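You operate a simulated robot arm through the tools that you are given. There is no shell and no other tool.

Carry out the task below with a simulated two-armed robot. There is one attempt and no reset: what you move stays moved.

JOB
Buff the dull bowl in the buffing machine to satin.
Fine: set the suction lever to hold, wax the cloth wheel on the brown bar; at the end stop the machine and switch it off.

Only the result counts: the job must be done as asked and must still hold three seconds after the hand-in. Knocking over, shifting, dropping, spilling or breaking anything else fails it. Flat cloth is picked up by pressing the open fingertips on it (5 to 10 N) and closing them slowly along it; thin cloth reads only 2 to 8 mm in the jaws.

ROBOT AND FRAMES
Two 7-joint arms with fingered hands on one trunk that stands fixed in place. Base frame: the origin is at the foot of the trunk, x ahead of it, y to its left, z up. Readings come in cm, degrees, newtons and seconds.
The left shoulder is at [5, 21.4, 86.9], the right one opposite. With the tool pointing down near the work surface each hand reaches from about 30 to 60 cm from the base axis, measured 20 degrees to its own side. Payload 3 kg a hand.
The TCP of each hand is the grasp point between the finger pads, 2.6 cm short of the fingertips. In the tool frame z runs along the fingers and y along their closing line. Largest opening 13.2 cm; the body of the gripper starts 7.3 cm behind the TCP. The gripper is a hand of 3 fingers: y runs from the thumb to the fingers, the wrist lies at [0, 0, -22.9] in the tool frame, and closing takes about 1.5 s.
Orientation is that of the tool frame in the base frame, as a unit quaternion [x, y, z, w]. With the fingers straight down and closing along the base's y, the tool's x points along the base's -x, its y along +y and its z along -z.

CONTROLS
- The arms move only by the tool move_arm. It takes "left_moves", "right_moves" or both (then of equal length, played together; a hand with none holds still); each is a list of rows, each a list of 7 numbers: the turn, a rotation vector about the base's x, y, z in degrees, then the shift along the base's x, y, z in cm, then the opening, from 0 (shut) to 1 (fully open). In form: [[ax, ay, az, dx, dy, dz, grip], ...]. A call has 1 to 20 rows; each row is the pose to reach, as a shift and turn from the pose commanded when the call began. Rows are played at 5 a second. More than 5 cm and 8.6 degrees between two rows, or a gripper value outside its range, and nothing of the call is played. A pose out of reach is approached as far as the arm can. The call stops where the force on the tool passes 90 N (or 10 N more than at its start, if that is more) or the arm is blocked; 0.2 s more then pass. The fingers move at their own pace (about 7.2 cm/s each) and stop on an object; they squeeze with about 24 N. The grip force told is the motor's: it shows also when the fingers shut on nothing. Time passes only in rows, and 0.2 s behind the last, so rows that repeat a pose let the fingers close. It gives the time, the measured TCP pose, the force on the tool (base axes), the opening and the grip force at its end, in the units of the frame above (readings bear some noise), with the torque about the TCP (base axes, N m) and any sound that the robot's microphone picked up.
- Cameras (640 x 400 px; columns grow to the right, rows downward): "scene" is now at [3.04, -2.81, 149.95]; the picture's right is [-0.35, -0.94, 0.00], its down [-0.61, 0.23, -0.76] and it looks along [0.71, -0.26, -0.65] (base axes); focal length 323 px, centre (320, 200). "left" rides on the left gripper at [-6.2, 0.3, -9.2] in its tool frame; the picture's right is [-0.05, -1.00, 0.00], its down [0.83, -0.04, -0.56] and it looks along [0.55, -0.03, 0.83] (tool axes); focal length 230 px, centre (320, 200). "right" rides on the right gripper at [6.2, 0.3, -9.2] in its tool frame; the picture's right is [-0.05, 1.00, 0.00], its down [-0.83, -0.04, -0.56] and it looks along [-0.55, -0.03, 0.83] (tool axes); focal length 230 px, centre (320, 200). There is no depth. A picture from a camera that has moved, and an enlarged one, comes with that camera's place and axes in the base frame and with its lens.
- snapshot(camera): a new picture of that camera. No time passes.
- grasp_type(shape, hand): the hand has 3 fingers and takes this shape, open, in about a second: jaw (thumb against the fingers, like two jaws); tri (thumb and two fingers); tip (a fingertip pinch); poke (one finger out to press); point (the index stretched); flat (the hand flat); cup (the hand cupped); fist (a fist). The gripper value then closes the fingers along that shape, each until it touches; the sizes above hold for jaw. It gives what a move gives, with no picture.
- aim_head(pan, tilt): turns the head with the scene camera to pan (to the left, within 86 degrees either way) and tilt (down, from -29 to 69), counted from straight ahead of the robot. It gives what a move gives.
- close_up(camera, box): a new picture of the part [left, top, right, bottom] of that camera's present view, enlarged. No time passes.
- finish_job(): hands the job in; it is judged then, once.

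Places have to be worked out from the pictures, the camera data and where the tool is seen. Open the grippers and draw the arms clear of the work before you hand the job in, unless the task says otherwise.

The tools are called after "Emit:" as name(argument=value, ...) on one line, values as JSON. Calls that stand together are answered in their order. move_arm: Moves the arms, as the interface text tells. Its arguments: {"type":"object","properties":{"left_moves":{"type":"array","items":{"type":"array","items":{"type":"number"}}},"right_moves":{"type":"array","items":{"type":"array","items":{"type":"number"}}}},"required":[]} The other tools are called the same way: grasp_type (shape, hand) gives the hand a shape; aim_head (pan, tilt) turns the head that bears the scene camera; snapshot (camera) takes a picture; close_up (camera, box) takes an enlarged picture of a part of a camera's view; finish_job () hands the job in.

At the start:

```text
clock: 0.0
left_tcp_pos: [51.54, 13.07, 118.72]
left_orientation: [0.058, 0.998, 0.0, 0.0]
left_wrist_force: [0.1, 0.2, 0.7]
left_wrist_torque: [-0.02, 0.0, -0.04]
left_width: 13.2
left_grasp_force: 0.0
left_shape: jaw
right_tcp_pos: [45.42, -27.92, 121.44]
right_orientation: [0.058, 0.998, 0.0, 0.0]
right_wrist_force: [0.6, -0.4, 0.2]
right_wrist_torque: [-0.04, 0.0, 0.0]
right_width: 13.18
right_grasp_force: 0.1
right_shape: jaw
head pan, tilt: [-20.4, 40.5]
```

scene: 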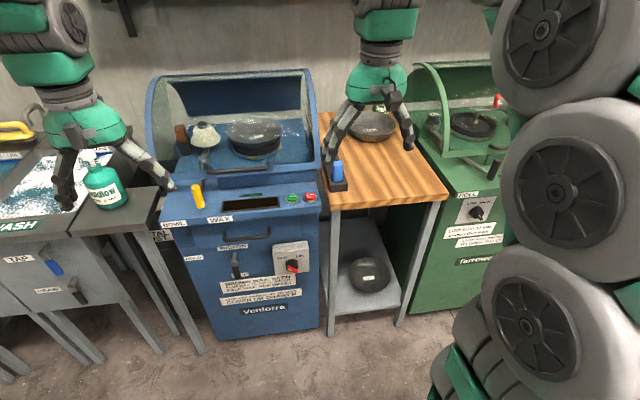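
right: 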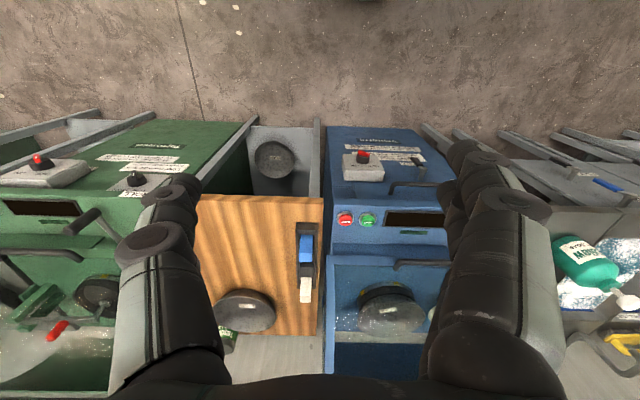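
left: 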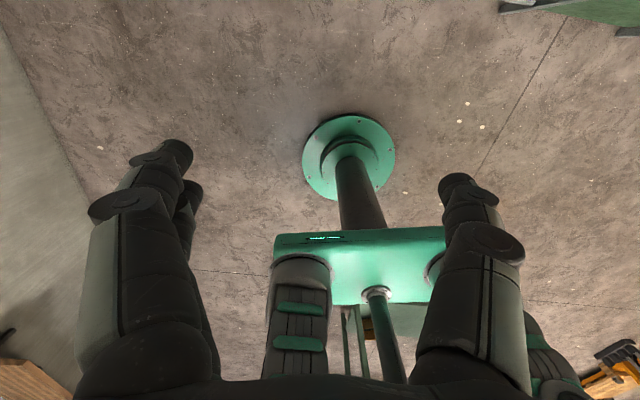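

I see a blue machine "Ventoux" centre-left (with BOWL and WAX labels, a lever, a rotary switch), a green machine at right, a wooden table between them. I take close-ups to read labels before moving.

Emit:
close_up(camera="scene", box=[140, 60, 340, 220])

Emit:
close_up(camera="scene", box=[150, 180, 340, 330])

Emit:
close_up(camera="scene", box=[320, 60, 520, 220])

Emit:
close_up(camera="scene", box=[400, 160, 540, 290])

```text
2.50 times, centred on (240, 140) of scene
camera zoom: at [3.04, -2.81, 149.95], right [-0.35, -0.94, 0.0], down [-0.61, 0.23, -0.76], along [0.71, -0.26, -0.65], focal length 808 px, centre (520, 350)
```

zoom: 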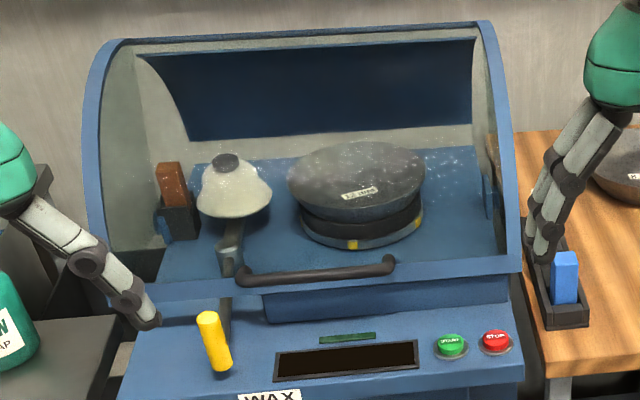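

```text
2.67 times, centred on (245, 255) of scene
camera zoom: at [3.04, -2.81, 149.95], right [-0.35, -0.94, 0.0], down [-0.61, 0.23, -0.76], along [0.71, -0.26, -0.65], focal length 861 px, centre (520, 53)
```

zoom: 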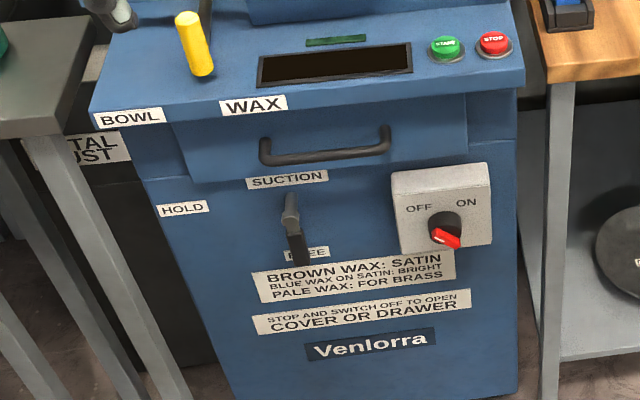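

```text
2.50 times, centred on (420, 140) of scene
camera zoom: at [3.04, -2.81, 149.95], right [-0.35, -0.94, 0.0], down [-0.61, 0.23, -0.76], along [0.71, -0.26, -0.65], focal length 808 px, centre (70, 350)
```

zoom: 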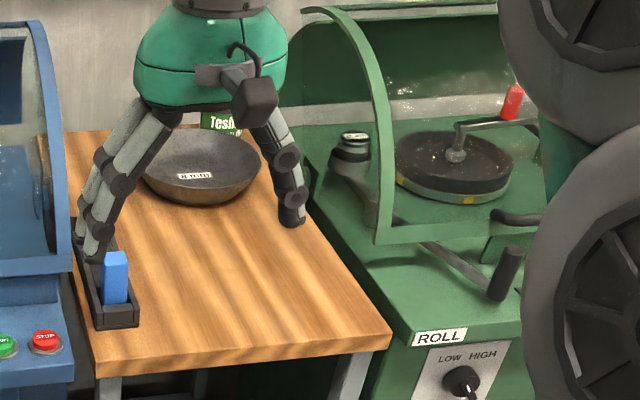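

```text
3.08 times, centred on (470, 225) of scene
camera zoom: at [3.04, -2.81, 149.95], right [-0.35, -0.94, 0.0], down [-0.61, 0.23, -0.76], along [0.71, -0.26, -0.65], focal length 994 px, centre (-142, 123)
```

zoom: 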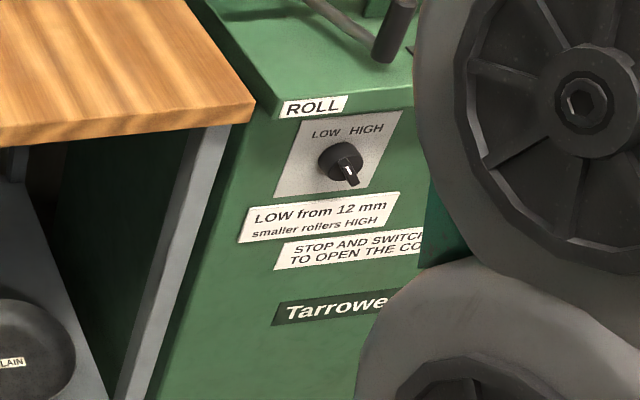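

The blue Venlorra machine looks like the buffer: brown bar, cloth wheel on a yellow-handled arm and a bowl under the cover. I zoom further on labels, switch, lever and display.

Emit:
close_up(camera="scene", box=[225, 110, 295, 155])

Emit:
close_up(camera="scene", box=[220, 235, 320, 297])

Emit:
close_up(camera="scene", box=[155, 110, 235, 230])

Emit:
close_up(camera="scene", box=[210, 180, 330, 230])

Emit:
close_up(camera="scene", box=[340, 90, 430, 150])

Emit:
close_up(camera="scene", box=[335, 245, 405, 295])

```text
8.89 times, centred on (260, 132) of scene
camera zoom: at [3.04, -2.81, 149.95], right [-0.35, -0.94, 0.0], down [-0.61, 0.23, -0.76], along [0.71, -0.26, -0.65], focal length 2872 px, centre (853, 800)
```

zoom: 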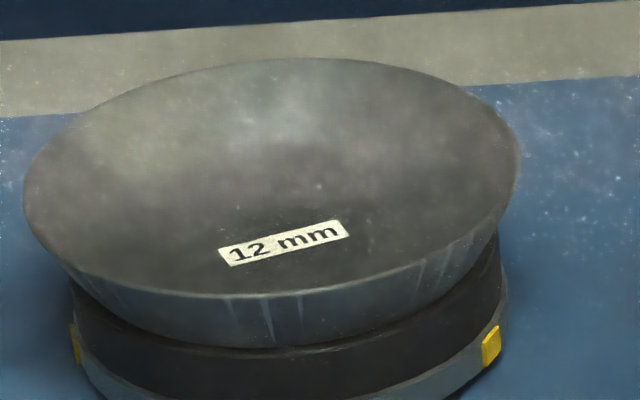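

```text
6.40 times, centred on (270, 266) of scene
camera zoom: at [3.04, -2.81, 149.95], right [-0.35, -0.94, 0.0], down [-0.61, 0.23, -0.76], along [0.71, -0.26, -0.65], focal length 2067 px, centre (640, -222)
```

zoom: 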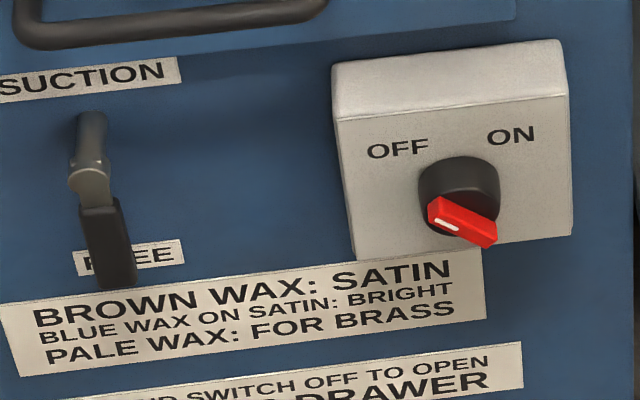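

```text
3.33 times, centred on (195, 170) of scene
camera zoom: at [3.04, -2.81, 149.95], right [-0.35, -0.94, 0.0], down [-0.61, 0.23, -0.76], along [0.71, -0.26, -0.65], focal length 1077 px, centre (737, 300)
```

zoom: 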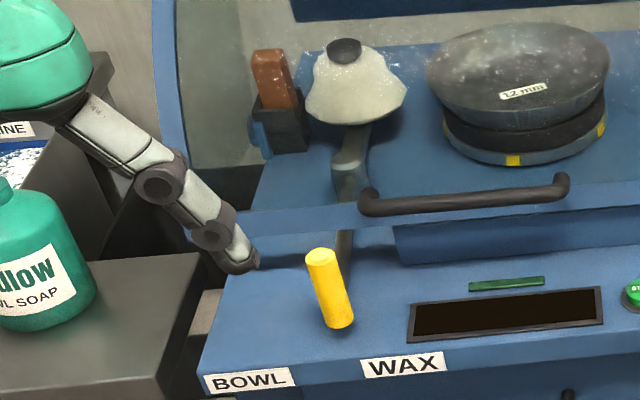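

```text
5.33 times, centred on (270, 205) of scene
camera zoom: at [3.04, -2.81, 149.95], right [-0.35, -0.94, 0.0], down [-0.61, 0.23, -0.76], along [0.71, -0.26, -0.65], focal length 1723 px, centre (587, 173)
```

zoom: 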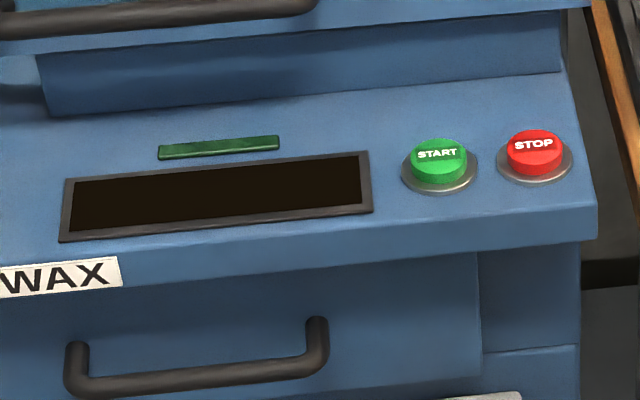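

```text
6.67 times, centred on (385, 120) of scene
camera zoom: at [3.04, -2.81, 149.95], right [-0.35, -0.94, 0.0], down [-0.61, 0.23, -0.76], along [0.71, -0.26, -0.65], focal length 2154 px, centre (-113, 733)
```

zoom: 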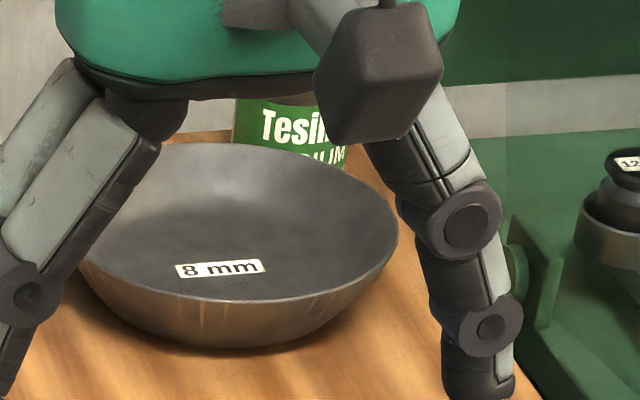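

```text
8.00 times, centred on (370, 270) of scene
camera zoom: at [3.04, -2.81, 149.95], right [-0.35, -0.94, 0.0], down [-0.61, 0.23, -0.76], along [0.71, -0.26, -0.65], focal length 2584 px, centre (-80, -360)
```

zoom: 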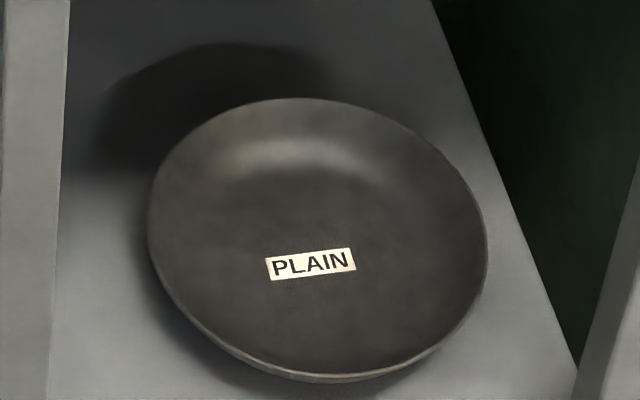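

Switch pointer is at OFF, lever at FREE, machine is yawed about 11° and its front is roughly at x≈75 cm. I tilt the left hand forward so its camera sits on top and looks at the machine front, for triangulation.

Emit:
move_arm(left_moves=[[-1.17, -7.4, -0.3, 0.2, -0.6, -2, 1], [-2.33, -14.8, -0.6, 0.4, -1.2, -4, 1], [-3.5, -22.2, -0.9, 0.6, -1.8, -6, 1], [-4.67, -29.6, -1.2, 0.8, -2.4, -8, 1], [-5.83, -37.0, -1.5, 1.0, -3, -10, 1], [-7.0, -44.5, -1.8, 1.3, -3.6, -12, 1], [-8.17, -51.9, -2.1, 1.6, -4.2, -14, 1], [-9.33, -59.3, -2.4, 1.9, -4.8, -16, 1], [-10.5, -66.7, -2.7, 2.2, -5.6, -18, 1], [-11.67, -74.1, -3.0, 2.5, -6.4, -20, 1], [-12.83, -81.5, -3.3, 2.8, -7.2, -22, 1], [-14.0, -88.9, -3.6, 3.0, -8, -24, 1]])

```text
clock: 2.6
left_tcp_pos: [63.91, -4.63, 95.02]
left_orientation: [0.041, 0.744, -0.01, 0.667]
left_wrist_force: [-0.2, 0.9, -5.1]
left_wrist_torque: [-0.1, -0.55, 0.05]
left_width: 13.21
left_grasp_force: 0.1
left_shape: jaw
left hand out of reach, approached as far as the arm can: row 7, 8, 9, 10, 11, 12
right_tcp_pos: [45.51, -27.84, 121.4]
right_orientation: [0.058, 0.998, 0.0, 0.0]
right_wrist_force: [-0.5, 0.2, -0.1]
right_wrist_torque: [-0.03, -0.01, 0.05]
right_width: 13.19
right_grasp_force: 0.0
right_shape: jaw
head pan, tilt: [-20.4, 40.5]
```

The left hand went to [63.9, -4.6, 95] because the wrist would have come too near the shoulder. I take pictures from there.

Emit:
snapshot(camera="left")

Emit:
snapshot(camera="scene")

```text
taken
camera left: at [55.32, -3.76, 102.17], right [-0.07, -1.0, 0.01], down [-0.64, 0.04, -0.76], along [0.76, -0.06, -0.65], focal length 230 px, centre (320, 200)
```

left: 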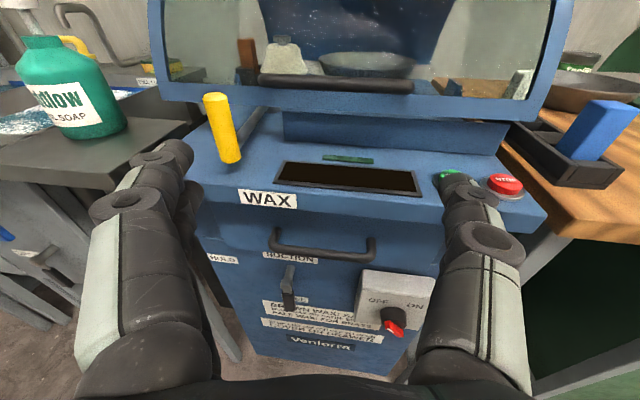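

```text
taken
```

scene: 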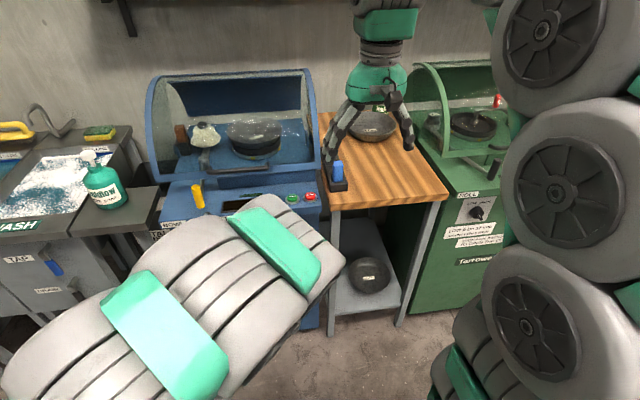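

The left view shows the panel well: yellow handle near [83, 6, 85–93], STOP near [74.5, -26, 87], START near [76, -20.5, 87]. I zoom in on lever, switch, panel, and the wheel area.

Emit:
close_up(camera="left", box=[190, 220, 450, 382])

Emit:
close_up(camera="left", box=[150, 10, 550, 220])

Emit:
close_up(camera="left", box=[170, 20, 320, 170])

```text
2.46 times, centred on (320, 301) of left
camera zoom: at [55.32, -3.76, 102.17], right [-0.07, -1.0, 0.01], down [-0.64, 0.04, -0.76], along [0.76, -0.06, -0.65], focal length 566 px, centre (320, -49)
```

zoom: 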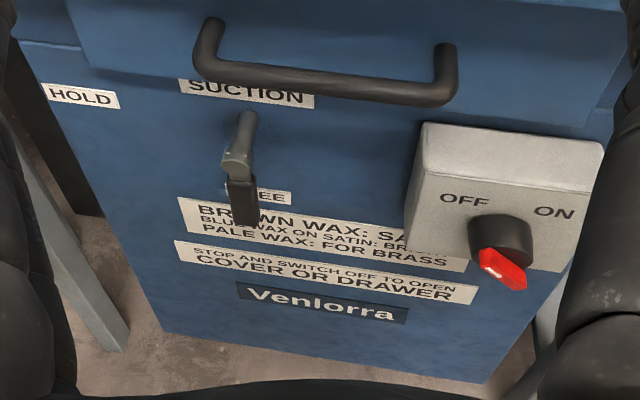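

```text
1.60 times, centred on (350, 115) of left
camera zoom: at [55.32, -3.76, 102.17], right [-0.07, -1.0, 0.01], down [-0.64, 0.04, -0.76], along [0.76, -0.06, -0.65], focal length 368 px, centre (272, 336)
```

zoom: 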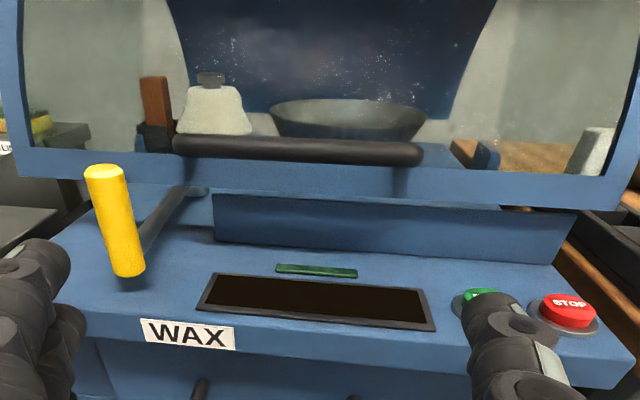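

```text
2.67 times, centred on (245, 95) of left
camera zoom: at [55.32, -3.76, 102.17], right [-0.07, -1.0, 0.01], down [-0.64, 0.04, -0.76], along [0.76, -0.06, -0.65], focal length 614 px, centre (520, 480)
```

zoom: 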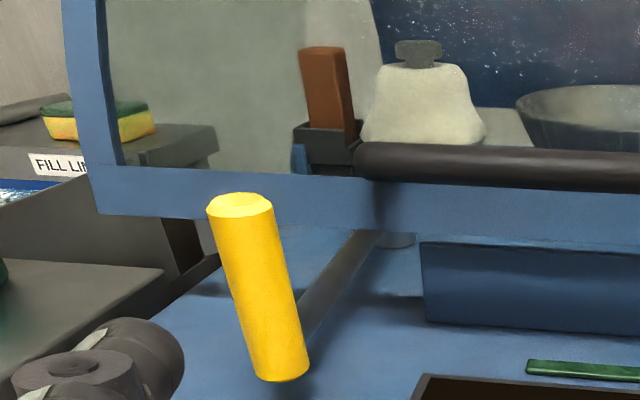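

Lever pivot is about [82.6, 0, 61] with its grip hanging down to z≈52; HOLD is at the left at the same height as the pivot. I make a modest move (down, forward, jaw closing) to learn what base the commands use and to see the closed fingers.

Emit:
move_arm(left_moves=[[0, 0, 0, 1, 0, -3, 0], [0, 0, 0, 2, 0, -6, 0], [0, 0, 0, 3, 0, -9, 0], [0, 0, 0, 4, 0, -12, 0], [0, 0, 0, 5, 0, -15, 0], [0, 0, 0, 5, 0, -15, 0], [0, 0, 0, 5, 0, -15, 0]])

Emit:
snapshot(camera="left")

```text
clock: 4.2
left_tcp_pos: [69.06, -4.32, 78.02]
left_orientation: [0.048, 0.752, -0.002, 0.657]
left_wrist_force: [-0.8, -0.2, -0.1]
left_wrist_torque: [0.03, -0.01, -0.01]
left_width: 0.0
left_grasp_force: 23.9
left_shape: jaw
right_tcp_pos: [45.45, -27.85, 121.52]
right_orientation: [0.058, 0.998, 0.0, 0.0]
right_wrist_force: [-0.2, 0.7, 0.5]
right_wrist_torque: [0.04, 0.01, -0.01]
right_width: 13.18
right_grasp_force: 0.0
right_shape: jaw
head pan, tilt: [-20.4, 40.5]
```

```text
taken
camera left: at [60.53, -3.73, 85.41], right [-0.07, -1.0, -0.01], down [-0.66, 0.05, -0.75], along [0.75, -0.05, -0.66], focal length 230 px, centre (320, 200)
```

left: 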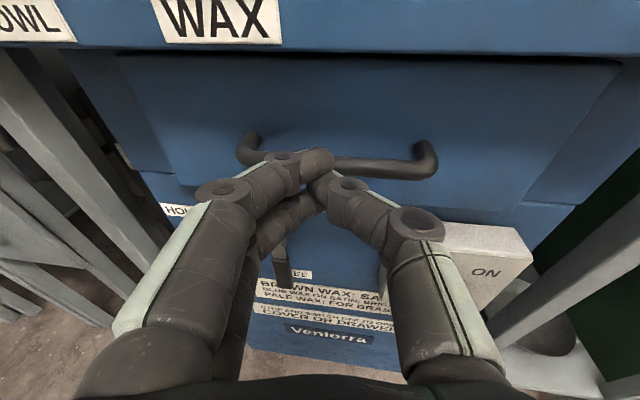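

The move base is the achieved pose: left TCP now [69.1, -4.3, 78]. Fingers meet at the centre; I take close-ups of the lever, drawer handle and switch from this lower viewpoint for triangulation.

Emit:
close_up(camera="left", box=[140, 120, 540, 370])

Emit:
snapshot(camera="scene")

Emit:
snapshot(camera="right")

```text
1.60 times, centred on (340, 245) of left
camera zoom: at [60.53, -3.73, 85.41], right [-0.07, -1.0, -0.01], down [-0.66, 0.05, -0.75], along [0.75, -0.05, -0.66], focal length 368 px, centre (288, 128)
```

zoom: 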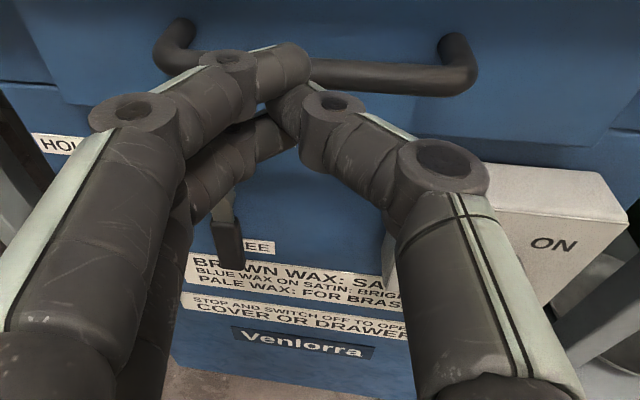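

```text
taken
```

scene: 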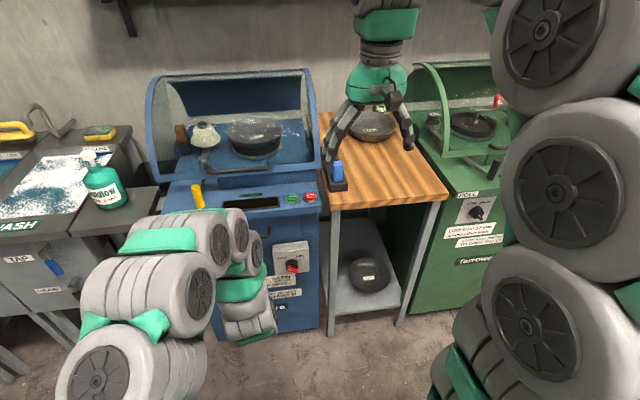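

```text
taken
camera right: at [39.4, -26.84, 130.66], right [0.17, 0.99, 0.0], down [0.82, -0.14, 0.56], along [0.55, -0.09, -0.83], focal length 230 px, centre (320, 200)
```

right: 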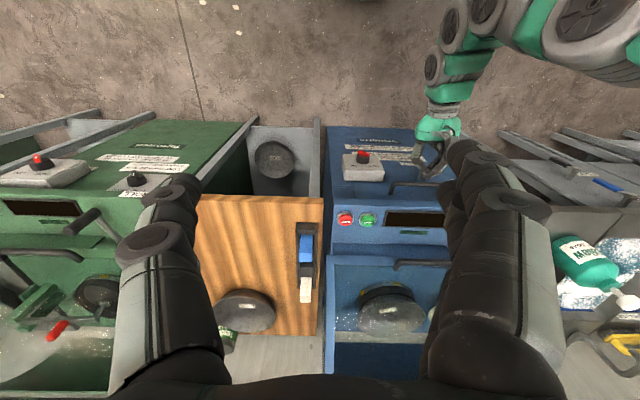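

Scene and left views agree on the lever grip end at about [78.7, 0.8, 52.4], pivot at about z 61. I back off slightly, descend with level fingers squared to the machine, stopping in front and to the right of the lever.

Emit:
move_arm(left_moves=[[-0.8, -1.3, -1.3, -1.5, 0.5, -2, 0], [-1.6, -2.6, -2.6, -2.5, 1.0, -5, 0], [-2.4, -3.9, -3.9, -3, 1.5, -9, 0], [-3.2, -5.2, -5.2, -3, 2.0, -13, 0], [-4.0, -6.5, -6.5, -2.5, 2.4, -17, 0], [-4.47, -7.31, -7.15, -2, 2.6, -20, 0], [-4.47, -7.31, -7.15, -2, 2.6, -23, 0]])

Emit:
snapshot(camera="left")

Emit:
snapshot(camera="scene")

```text
clock: 5.8
left_tcp_pos: [66.96, -1.79, 55.09]
left_orientation: [0.068, 0.703, -0.071, 0.704]
left_wrist_force: [0.6, -0.1, 0.2]
left_wrist_torque: [-0.02, -0.01, -0.02]
left_width: 0.02
left_grasp_force: 24.6
left_shape: jaw
right_tcp_pos: [45.47, -27.91, 121.44]
right_orientation: [0.059, 0.998, 0.0, 0.0]
right_wrist_force: [1.0, 0.2, 0.4]
right_wrist_torque: [-0.02, 0.02, -0.01]
right_width: 13.17
right_grasp_force: 0.1
right_shape: jaw
head pan, tilt: [-20.4, 40.5]
```

```text
taken
camera left: at [57.91, 0.47, 61.1], right [-0.2, -0.98, 0.05], down [-0.55, 0.07, -0.83], along [0.81, -0.19, -0.55], focal length 230 px, centre (320, 200)
```

left: 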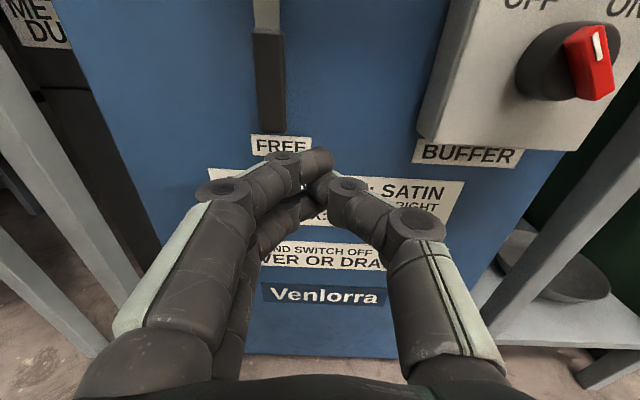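

```text
taken
```

scene: 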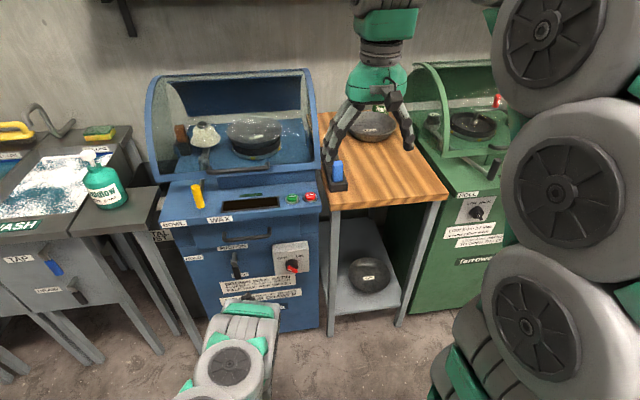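

Now there's a good view: the lever's black grip hangs above FREE; the label under the switch reads BUFFER. I zoom both cameras on the lever to fix its place better.

Emit:
close_up(camera="left", box=[200, 0, 360, 200])

Emit:
close_up(camera="scene", box=[200, 230, 320, 320])

Emit:
close_up(camera="left", box=[400, 0, 640, 170])

```text
2.00 times, centred on (280, 100) of left
camera zoom: at [57.91, 0.47, 61.1], right [-0.2, -0.98, 0.05], down [-0.55, 0.07, -0.83], along [0.81, -0.19, -0.55], focal length 460 px, centre (400, 400)
```

zoom: 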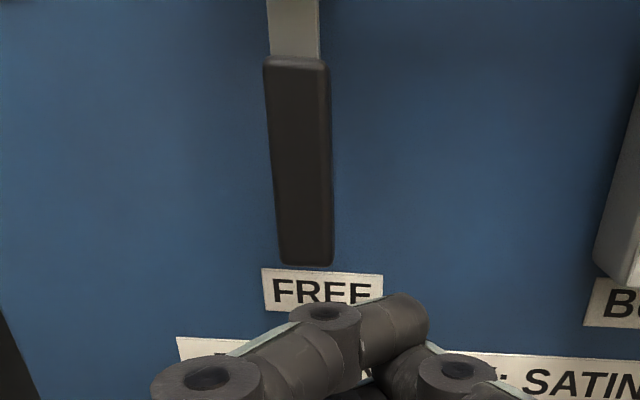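

```text
4.44 times, centred on (260, 275) of scene
camera zoom: at [3.03, -2.81, 149.95], right [-0.35, -0.94, 0.0], down [-0.61, 0.23, -0.76], along [0.71, -0.26, -0.65], focal length 1436 px, centre (587, -133)
```

zoom: 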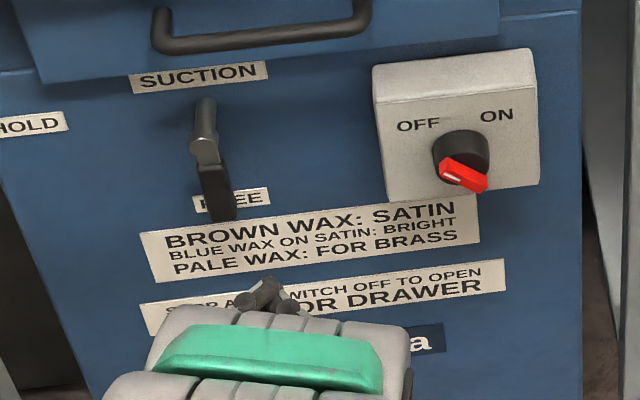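

```text
2.35 times, centred on (520, 85) of left
camera zoom: at [57.91, 0.47, 61.1], right [-0.2, -0.98, 0.05], down [-0.55, 0.07, -0.83], along [0.81, -0.19, -0.55], focal length 541 px, centre (-151, 471)
```

zoom: 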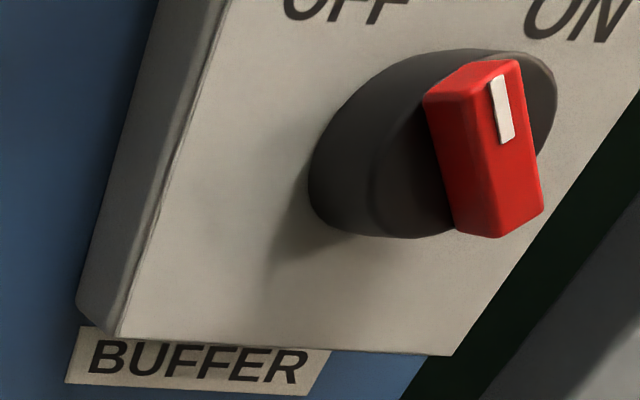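

From the better baseline: lever grip at u≈15.5 across, front at v≈75, z 55–62, pivot z≈64; panel face at v≈78.7. I move the closed fingers forward to just right of the grip, stopping short of the panel.

Emit:
move_arm(left_moves=[[0, 0, 0, 0.06, 0.29, 2.2, 0], [0, 0, 0, 3.0, -0.29, 2.2, 0], [0, 0, 0, 6.0, -0.89, 2.2, 0], [0, 0, 0, 8.69, -1.43, 2.2, 0]])

Emit:
snapshot(camera="left")

Emit:
close_up(camera="scene", box=[200, 230, 320, 320])

```text
clock: 6.8
left_tcp_pos: [75.54, -3.08, 57.29]
left_orientation: [0.071, 0.704, -0.07, 0.703]
left_wrist_force: [-3.1, -1.9, 0.5]
left_wrist_torque: [0.07, -0.01, 0.01]
left_width: 0.0
left_grasp_force: 24.3
left_shape: jaw
right_tcp_pos: [45.5, -27.89, 121.52]
right_orientation: [0.058, 0.998, 0.001, 0.0]
right_wrist_force: [-0.3, -0.5, 0.2]
right_wrist_torque: [0.0, -0.03, 0.01]
right_width: 13.2
right_grasp_force: 0.2
right_shape: jaw
head pan, tilt: [-20.4, 40.5]
```

```text
taken
camera left: at [66.5, -0.82, 63.4], right [-0.2, -0.98, 0.05], down [-0.55, 0.07, -0.83], along [0.81, -0.19, -0.55], focal length 230 px, centre (320, 200)
```

left: 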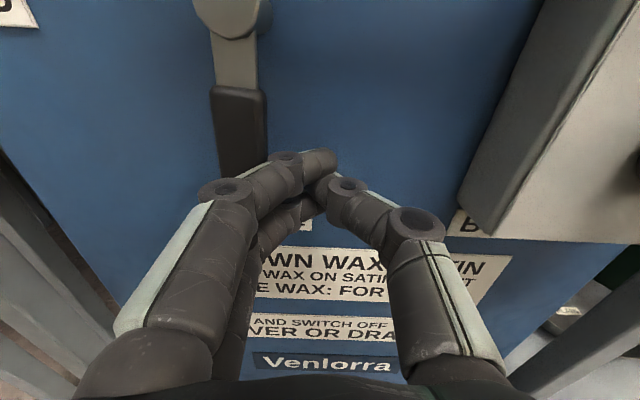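

```text
4.44 times, centred on (260, 275) of scene
camera zoom: at [3.03, -2.81, 149.95], right [-0.35, -0.94, 0.0], down [-0.61, 0.23, -0.76], along [0.71, -0.26, -0.65], focal length 1436 px, centre (587, -133)
```

zoom: 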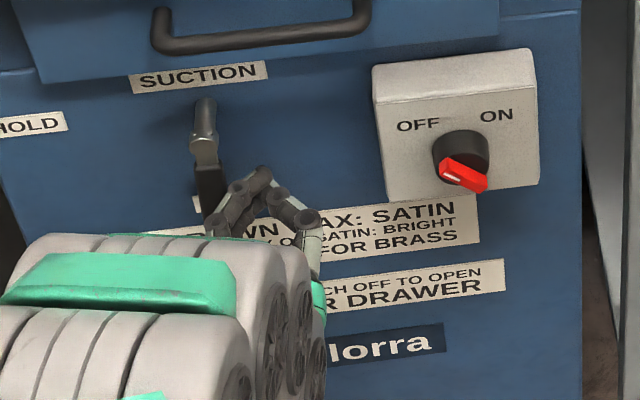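

The V-shaped closed fingers already lightly touch the lever front (3 N), so a straight finger is better. I back off 8 cm and then give the left hand the poke shape.

Emit:
move_arm(left_moves=[[0, 0, 0, -3.9, 0.78, 0, 0], [0, 0, 0, -7.85, 1.56, 0, 0]])

Emit:
grasp_type(hand="left", shape="poke")

Emit:
snapshot(camera="left")

Emit:
close_up(camera="scene", box=[180, 220, 340, 330])

```text
clock: 7.4
left_tcp_pos: [67.97, -1.33, 57.32]
left_orientation: [0.069, 0.703, -0.069, 0.704]
left_wrist_force: [-0.8, 1.0, -0.1]
left_wrist_torque: [0.03, -0.02, 0.01]
left_width: 0.01
left_grasp_force: 24.0
left_shape: jaw
right_tcp_pos: [45.43, -27.88, 121.39]
right_orientation: [0.058, 0.998, 0.001, 0.0]
right_wrist_force: [0.7, -0.3, 0.8]
right_wrist_torque: [0.03, 0.0, 0.0]
right_width: 13.19
right_grasp_force: 0.1
right_shape: jaw
head pan, tilt: [-20.4, 40.5]
```

```text
clock: 8.3
left_tcp_pos: [67.92, -1.4, 57.16]
left_orientation: [0.069, 0.703, -0.07, 0.704]
left_wrist_force: [0.7, 0.4, -0.7]
left_wrist_torque: [0.02, 0.01, 0.02]
left_width: 0.0
left_grasp_force: 0.1
left_shape: poke
right_tcp_pos: [45.34, -27.84, 121.41]
right_orientation: [0.058, 0.998, 0.0, 0.001]
right_wrist_force: [0.7, -0.4, 0.7]
right_wrist_torque: [-0.01, -0.01, -0.01]
right_width: 13.19
right_grasp_force: 0.0
right_shape: jaw
head pan, tilt: [-20.4, 40.5]
```

```text
taken
camera left: at [58.95, 0.76, 63.38], right [-0.2, -0.98, 0.05], down [-0.55, 0.07, -0.83], along [0.81, -0.19, -0.55], focal length 230 px, centre (320, 200)
```

left: 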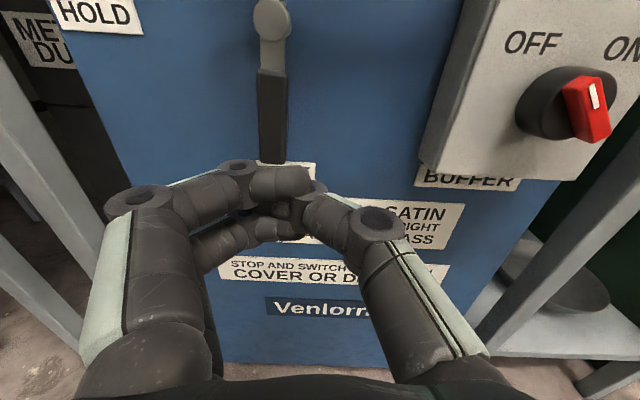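

```text
3.64 times, centred on (260, 275) of scene
camera zoom: at [3.04, -2.81, 149.95], right [-0.35, -0.94, 0.0], down [-0.61, 0.23, -0.76], along [0.71, -0.26, -0.65], focal length 1175 px, centre (538, -73)
```

zoom: 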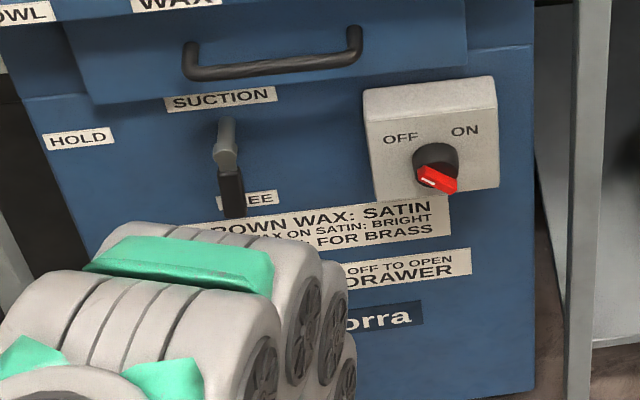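

The poke shape was taken with the grip value at 0, so it looks curled. I open it to 1 in place to see what the poke finger looks like.

Emit:
move_arm(left_moves=[[0, 0, 0, 0, 0, 0, 1], [0, 0, 0, 0, 0, 0, 1], [0, 0, 0, 0, 0, 0, 1], [0, 0, 0, 0, 0, 0, 1], [0, 0, 0, 0, 0, 0, 1]])

Emit:
snapshot(camera="left")

```text
clock: 9.5
left_tcp_pos: [67.97, -1.38, 57.32]
left_orientation: [0.07, 0.704, -0.07, 0.704]
left_wrist_force: [0.6, -0.7, 0.2]
left_wrist_torque: [0.01, 0.01, 0.01]
left_width: 0.0
left_grasp_force: 0.1
left_shape: poke
right_tcp_pos: [45.36, -27.83, 121.48]
right_orientation: [0.058, 0.998, 0.0, 0.0]
right_wrist_force: [-1.1, -0.3, -0.2]
right_wrist_torque: [0.0, -0.01, -0.04]
right_width: 13.2
right_grasp_force: 0.0
right_shape: jaw
head pan, tilt: [-20.4, 40.5]
```

```text
taken
camera left: at [58.92, 0.76, 63.38], right [-0.2, -0.98, 0.05], down [-0.55, 0.07, -0.83], along [0.81, -0.19, -0.55], focal length 230 px, centre (320, 200)
```

left: 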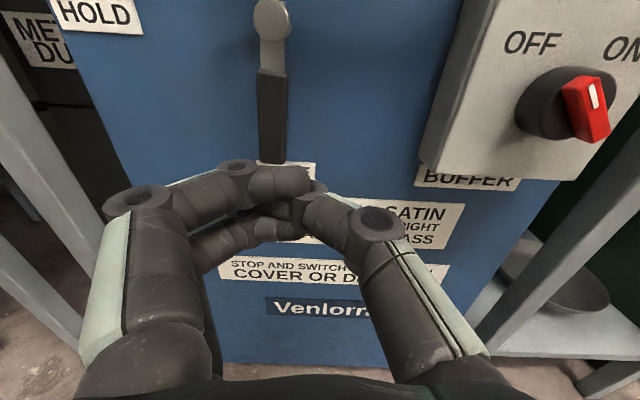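

Poke stays blunt in this hand; I try the point shape, which should give a straight index.

Emit:
grasp_type(hand="left", shape="point")

Emit:
snapshot(camera="left")

Emit:
snapshot(camera="right")

```text
clock: 10.4
left_tcp_pos: [68.06, -1.38, 57.11]
left_orientation: [0.069, 0.704, -0.069, 0.703]
left_wrist_force: [0.6, 0.0, 0.6]
left_wrist_torque: [-0.07, 0.02, -0.01]
left_width: 0.01
left_grasp_force: 0.0
left_shape: point
right_tcp_pos: [45.42, -27.86, 121.34]
right_orientation: [0.059, 0.998, 0.0, 0.0]
right_wrist_force: [0.0, -0.9, 0.6]
right_wrist_torque: [0.03, 0.02, 0.03]
right_width: 13.17
right_grasp_force: 0.0
right_shape: jaw
head pan, tilt: [-20.4, 40.5]
```

```text
taken
camera left: at [58.92, 0.77, 63.38], right [-0.2, -0.98, 0.05], down [-0.55, 0.07, -0.83], along [0.81, -0.19, -0.55], focal length 230 px, centre (320, 200)
```

left: 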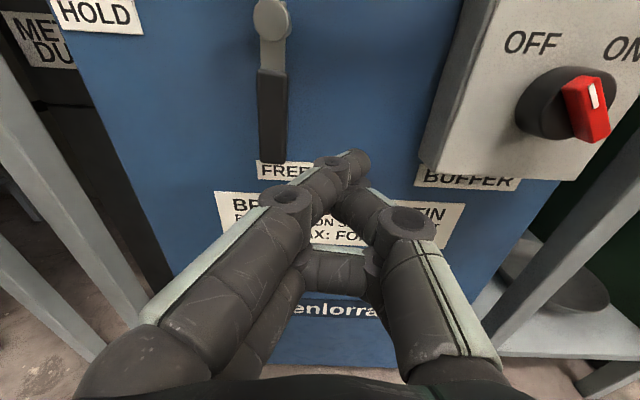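

```text
taken
camera right: at [39.4, -26.85, 130.66], right [0.17, 0.99, 0.0], down [0.82, -0.14, 0.56], along [0.55, -0.09, -0.83], focal length 230 px, centre (320, 200)
```

right: 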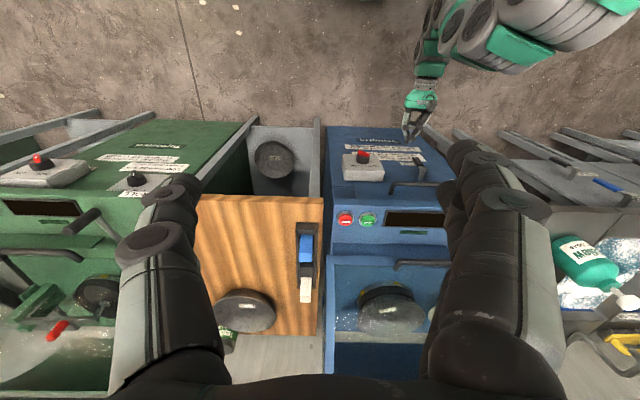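

The point index angles across, so it is a poor pusher. I'll go back to jaw half open (pads ±3.3 cm), straddle the lever and push it with the straight thumb pad instead.

Emit:
grasp_type(hand="left", shape="jaw")

Emit:
move_arm(left_moves=[[0, 0, 0, 0.4, 2.0, 0, 0.5], [0, 0, 0, 0.8, 4.0, 0, 0.5], [0, 0, 0, 0.8, 4.0, 0, 0.5], [0, 0, 0, 0.8, 4.0, 0, 0.5], [0, 0, 0, 0.8, 4.0, 0, 0.5]])

Emit:
snapshot(camera="left")

```text
clock: 11.3
left_tcp_pos: [67.85, -1.38, 57.13]
left_orientation: [0.071, 0.703, -0.071, 0.704]
left_wrist_force: [0.8, -1.2, 0.7]
left_wrist_torque: [-0.02, -0.02, -0.02]
left_width: 9.5
left_grasp_force: 0.2
left_shape: jaw
right_tcp_pos: [45.39, -27.93, 121.4]
right_orientation: [0.059, 0.998, 0.0, 0.0]
right_wrist_force: [0.4, 0.4, -0.1]
right_wrist_torque: [0.02, 0.02, -0.02]
right_width: 13.18
right_grasp_force: 0.1
right_shape: jaw
head pan, tilt: [-20.4, 40.5]
```

```text
clock: 12.5
left_tcp_pos: [68.83, 2.73, 57.06]
left_orientation: [0.071, 0.704, -0.071, 0.704]
left_wrist_force: [0.4, 0.2, 0.0]
left_wrist_torque: [0.02, 0.0, -0.04]
left_width: 2.72
left_grasp_force: 0.1
left_shape: jaw
right_tcp_pos: [45.45, -27.82, 121.35]
right_orientation: [0.058, 0.998, 0.0, 0.0]
right_wrist_force: [0.4, 0.7, 0.6]
right_wrist_torque: [-0.01, 0.0, 0.01]
right_width: 13.19
right_grasp_force: 0.1
right_shape: jaw
head pan, tilt: [-20.4, 40.5]
```

```text
taken
camera left: at [59.67, 4.82, 63.33], right [-0.2, -0.98, 0.05], down [-0.55, 0.07, -0.83], along [0.81, -0.19, -0.55], focal length 230 px, centre (320, 200)
```

left: 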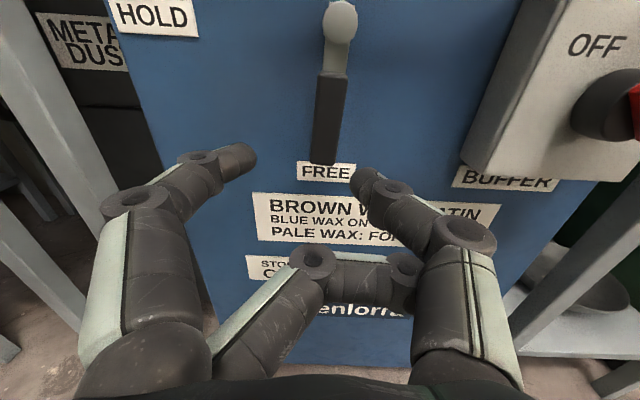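

The second finger is still curled and meets the thumb early, leaving an odd shape. I open fully for a while and then go to half open, holding position.

Emit:
move_arm(left_moves=[[0, 0, 0, 0, 0, 0, 1], [0, 0, 0, 0, 0, 0, 1], [0, 0, 0, 0, 0, 0, 1], [0, 0, 0, 0, 0, 0, 1], [0, 0, 0, 0, 0, 0, 1], [0, 0, 0, 0, 0, 0, 1], [0, 0, 0, 0, 0, 0, 1], [0, 0, 0, 0, 0, 0, 1], [0, 0, 0, 0, 0, 0, 0.5], [0, 0, 0, 0, 0, 0, 0.5], [0, 0, 0, 0, 0, 0, 0.5], [0, 0, 0, 0, 0, 0, 0.5], [0, 0, 0, 0, 0, 0, 0.5]])

Emit:
snapshot(camera="left")

```text
clock: 15.3
left_tcp_pos: [68.71, 2.61, 57.19]
left_orientation: [0.07, 0.704, -0.07, 0.704]
left_wrist_force: [-0.1, -0.6, 0.4]
left_wrist_torque: [-0.01, 0.02, -0.02]
left_width: 2.92
left_grasp_force: 0.1
left_shape: jaw
right_tcp_pos: [45.59, -27.96, 121.43]
right_orientation: [0.059, 0.998, 0.0, 0.0]
right_wrist_force: [-0.6, 0.4, -0.4]
right_wrist_torque: [-0.01, 0.01, 0.01]
right_width: 13.23
right_grasp_force: 0.1
right_shape: jaw
head pan, tilt: [-20.4, 40.5]
```

```text
taken
camera left: at [59.68, 4.82, 63.33], right [-0.2, -0.98, 0.05], down [-0.55, 0.07, -0.83], along [0.81, -0.19, -0.55], focal length 230 px, centre (320, 200)
```

left: 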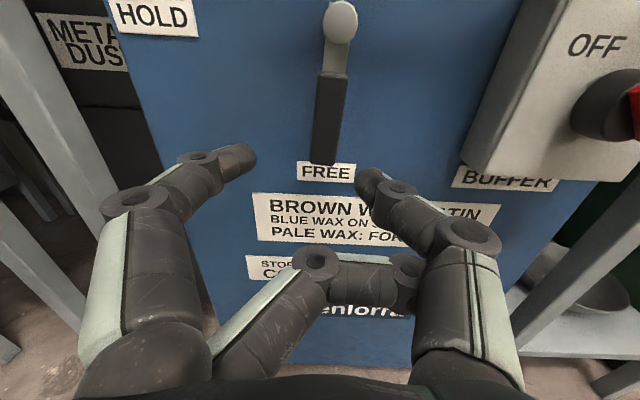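

The second finger still lies curled toward the thumb. I open fully and look whether it uncurls.

Emit:
move_arm(left_moves=[[0, 0, 0, 0, 0, 0, 1], [0, 0, 0, 0, 0, 0, 1], [0, 0, 0, 0, 0, 0, 1], [0, 0, 0, 0, 0, 0, 1], [0, 0, 0, 0, 0, 0, 1], [0, 0, 0, 0, 0, 0, 1], [0, 0, 0, 0, 0, 0, 1], [0, 0, 0, 0, 0, 0, 1], [0, 0, 0, 0, 0, 0, 1], [0, 0, 0, 0, 0, 0, 1]])

Emit:
snapshot(camera="left")

```text
clock: 17.5
left_tcp_pos: [68.66, 2.61, 57.21]
left_orientation: [0.069, 0.704, -0.069, 0.703]
left_wrist_force: [-0.2, -0.4, 0.6]
left_wrist_torque: [-0.06, -0.01, -0.03]
left_width: 9.51
left_grasp_force: 0.0
left_shape: jaw
right_tcp_pos: [45.37, -27.88, 121.46]
right_orientation: [0.058, 0.998, 0.0, 0.0]
right_wrist_force: [-1.1, 0.6, -0.6]
right_wrist_torque: [-0.02, -0.01, 0.02]
right_width: 13.18
right_grasp_force: 0.1
right_shape: jaw
head pan, tilt: [-20.4, 40.5]
```

```text
taken
camera left: at [59.68, 4.82, 63.33], right [-0.2, -0.98, 0.05], down [-0.55, 0.07, -0.83], along [0.81, -0.19, -0.55], focal length 230 px, centre (320, 200)
```

left: 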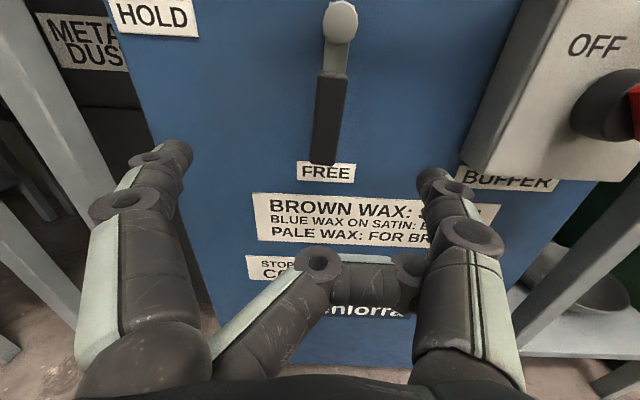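

The second finger seems hooked against the thumb base. I try the flat shape to free it, then jaw again.

Emit:
grasp_type(hand="left", shape="flat")

Emit:
snapshot(camera="left")

```text
clock: 18.4
left_tcp_pos: [68.71, 2.67, 57.18]
left_orientation: [0.069, 0.704, -0.069, 0.704]
left_wrist_force: [0.6, -0.1, -0.4]
left_wrist_torque: [0.03, 0.01, 0.01]
left_width: 0.02
left_grasp_force: 0.0
left_shape: flat
right_tcp_pos: [45.41, -27.84, 121.52]
right_orientation: [0.059, 0.998, 0.0, 0.0]
right_wrist_force: [-1.0, -0.4, 0.3]
right_wrist_torque: [-0.01, 0.01, -0.01]
right_width: 13.18
right_grasp_force: 0.0
right_shape: jaw
head pan, tilt: [-20.4, 40.5]
```

```text
taken
camera left: at [59.68, 4.82, 63.33], right [-0.2, -0.98, 0.05], down [-0.55, 0.07, -0.83], along [0.81, -0.19, -0.55], focal length 230 px, centre (320, 200)
```

left: 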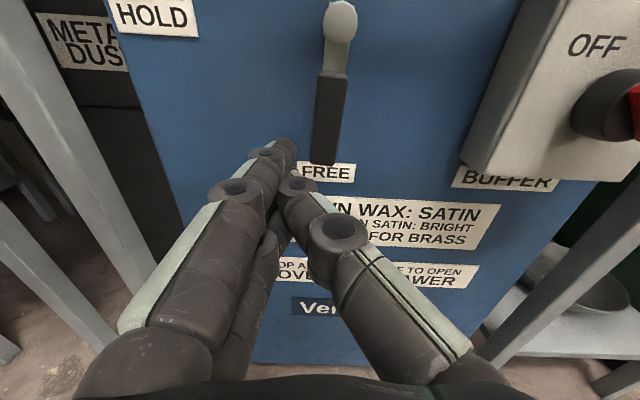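

Flat put the fingers straight and together. I switch back to jaw to see if all fingers now open properly.

Emit:
grasp_type(hand="left", shape="jaw")

Emit:
snapshot(camera="left")

```text
clock: 19.3
left_tcp_pos: [68.64, 2.56, 57.28]
left_orientation: [0.069, 0.704, -0.069, 0.704]
left_wrist_force: [-0.5, -0.2, -0.2]
left_wrist_torque: [-0.01, -0.01, -0.05]
left_width: 13.19
left_grasp_force: 0.0
left_shape: jaw
right_tcp_pos: [45.35, -27.79, 121.34]
right_orientation: [0.058, 0.998, -0.001, -0.001]
right_wrist_force: [0.2, 0.4, -0.1]
right_wrist_torque: [-0.05, 0.01, 0.0]
right_width: 13.2
right_grasp_force: 0.0
right_shape: jaw
head pan, tilt: [-20.4, 40.5]
```

```text
taken
camera left: at [59.67, 4.81, 63.33], right [-0.2, -0.98, 0.05], down [-0.55, 0.07, -0.83], along [0.81, -0.19, -0.55], focal length 230 px, centre (320, 200)
```

left: 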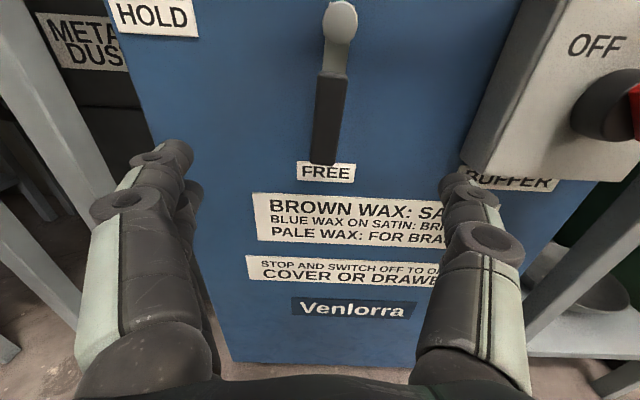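

The jaw is whole again. With the jaw three-quarters open I straddle the lever: thumb to its right at about u 12, tips short of the panel.

Emit:
move_arm(left_moves=[[0, 0, 0, 0.29, 1.47, 0.6, 0.75], [0, 0, 0, 0.29, 1.47, 0.6, 0.75], [0, 0, 0, 0.29, 1.47, 0.6, 0.75], [0, 0, 0, 3.23, 0.89, 0.6, 0.75], [0, 0, 0, 6.18, 0.3, 0.6, 0.75], [0, 0, 0, 7.99, -0.06, 0.6, 0.75]])

Emit:
snapshot(camera="left")

```text
clock: 20.7
left_tcp_pos: [76.69, 2.43, 57.84]
left_orientation: [0.069, 0.704, -0.069, 0.704]
left_wrist_force: [-0.5, 0.7, 0.1]
left_wrist_torque: [0.0, -0.04, 0.0]
left_width: 9.91
left_grasp_force: 0.0
left_shape: jaw
right_tcp_pos: [45.39, -27.95, 121.5]
right_orientation: [0.058, 0.998, -0.001, -0.001]
right_wrist_force: [0.7, 0.6, -0.1]
right_wrist_torque: [0.0, 0.02, -0.01]
right_width: 13.19
right_grasp_force: 0.0
right_shape: jaw
head pan, tilt: [-20.4, 40.5]
```

```text
taken
camera left: at [67.52, 4.6, 63.94], right [-0.2, -0.98, 0.05], down [-0.55, 0.07, -0.83], along [0.81, -0.19, -0.55], focal length 230 px, centre (320, 200)
```

left: 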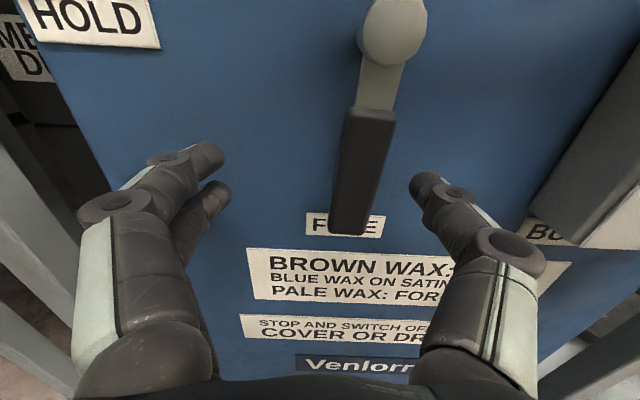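

The lever sits left of the thumb with no contact. I now sweep the thumb leftwards and up along the lever's arc, about 75° first, then look.

Emit:
move_arm(left_moves=[[0, 0, 0, 0.23, 1.18, 0, 0.75], [0, 0, 0, 0.44, 2.21, 0, 0.75], [0, 0, 0, 0.59, 2.94, -0.15, 0.75], [0, 0, 0, 0.73, 3.68, -0.3, 0.75], [0, 0, 0, 0.89, 4.46, -0.25, 0.75], [0, 0, 0, 1.04, 5.24, -0.19, 0.75], [0, 0, 0, 1.2, 6.01, 0.07, 0.75], [0, 0, 0, 1.35, 6.79, 0.33, 0.75], [0, 0, 0, 1.49, 7.5, 0.81, 0.75], [0, 0, 0, 1.63, 8.21, 1.29, 0.75], [0, 0, 0, 1.75, 8.83, 1.97, 0.75], [0, 0, 0, 1.86, 9.38, 2.66, 0.75]])

Emit:
snapshot(camera="left")

Emit:
close_up(camera="scene", box=[180, 220, 340, 330])

```text
clock: 23.3
left_tcp_pos: [78.5, 11.76, 60.49]
left_orientation: [0.07, 0.704, -0.07, 0.704]
left_wrist_force: [-0.6, -2.3, -1.3]
left_wrist_torque: [0.02, 0.0, -0.04]
left_width: 9.96
left_grasp_force: 0.0
left_shape: jaw
right_tcp_pos: [45.43, -27.86, 121.4]
right_orientation: [0.059, 0.998, 0.0, -0.001]
right_wrist_force: [0.1, 0.5, 0.7]
right_wrist_torque: [0.0, -0.01, 0.03]
right_width: 13.19
right_grasp_force: 0.1
right_shape: jaw
head pan, tilt: [-20.4, 40.5]
```

```text
taken
camera left: at [69.43, 14.06, 66.63], right [-0.2, -0.98, 0.05], down [-0.55, 0.07, -0.83], along [0.81, -0.19, -0.55], focal length 230 px, centre (320, 200)
```

left: 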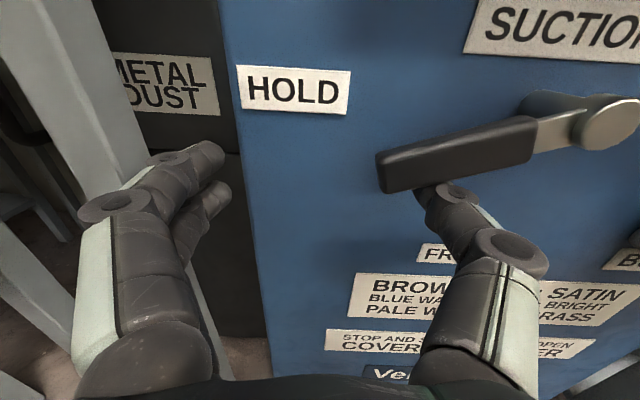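

```text
3.64 times, centred on (260, 275) of scene
camera zoom: at [3.04, -2.81, 149.95], right [-0.35, -0.94, 0.0], down [-0.61, 0.23, -0.76], along [0.71, -0.26, -0.65], focal length 1175 px, centre (538, -73)
```

zoom: 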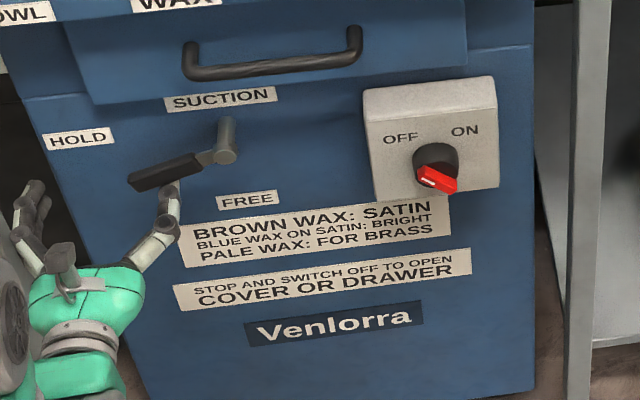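

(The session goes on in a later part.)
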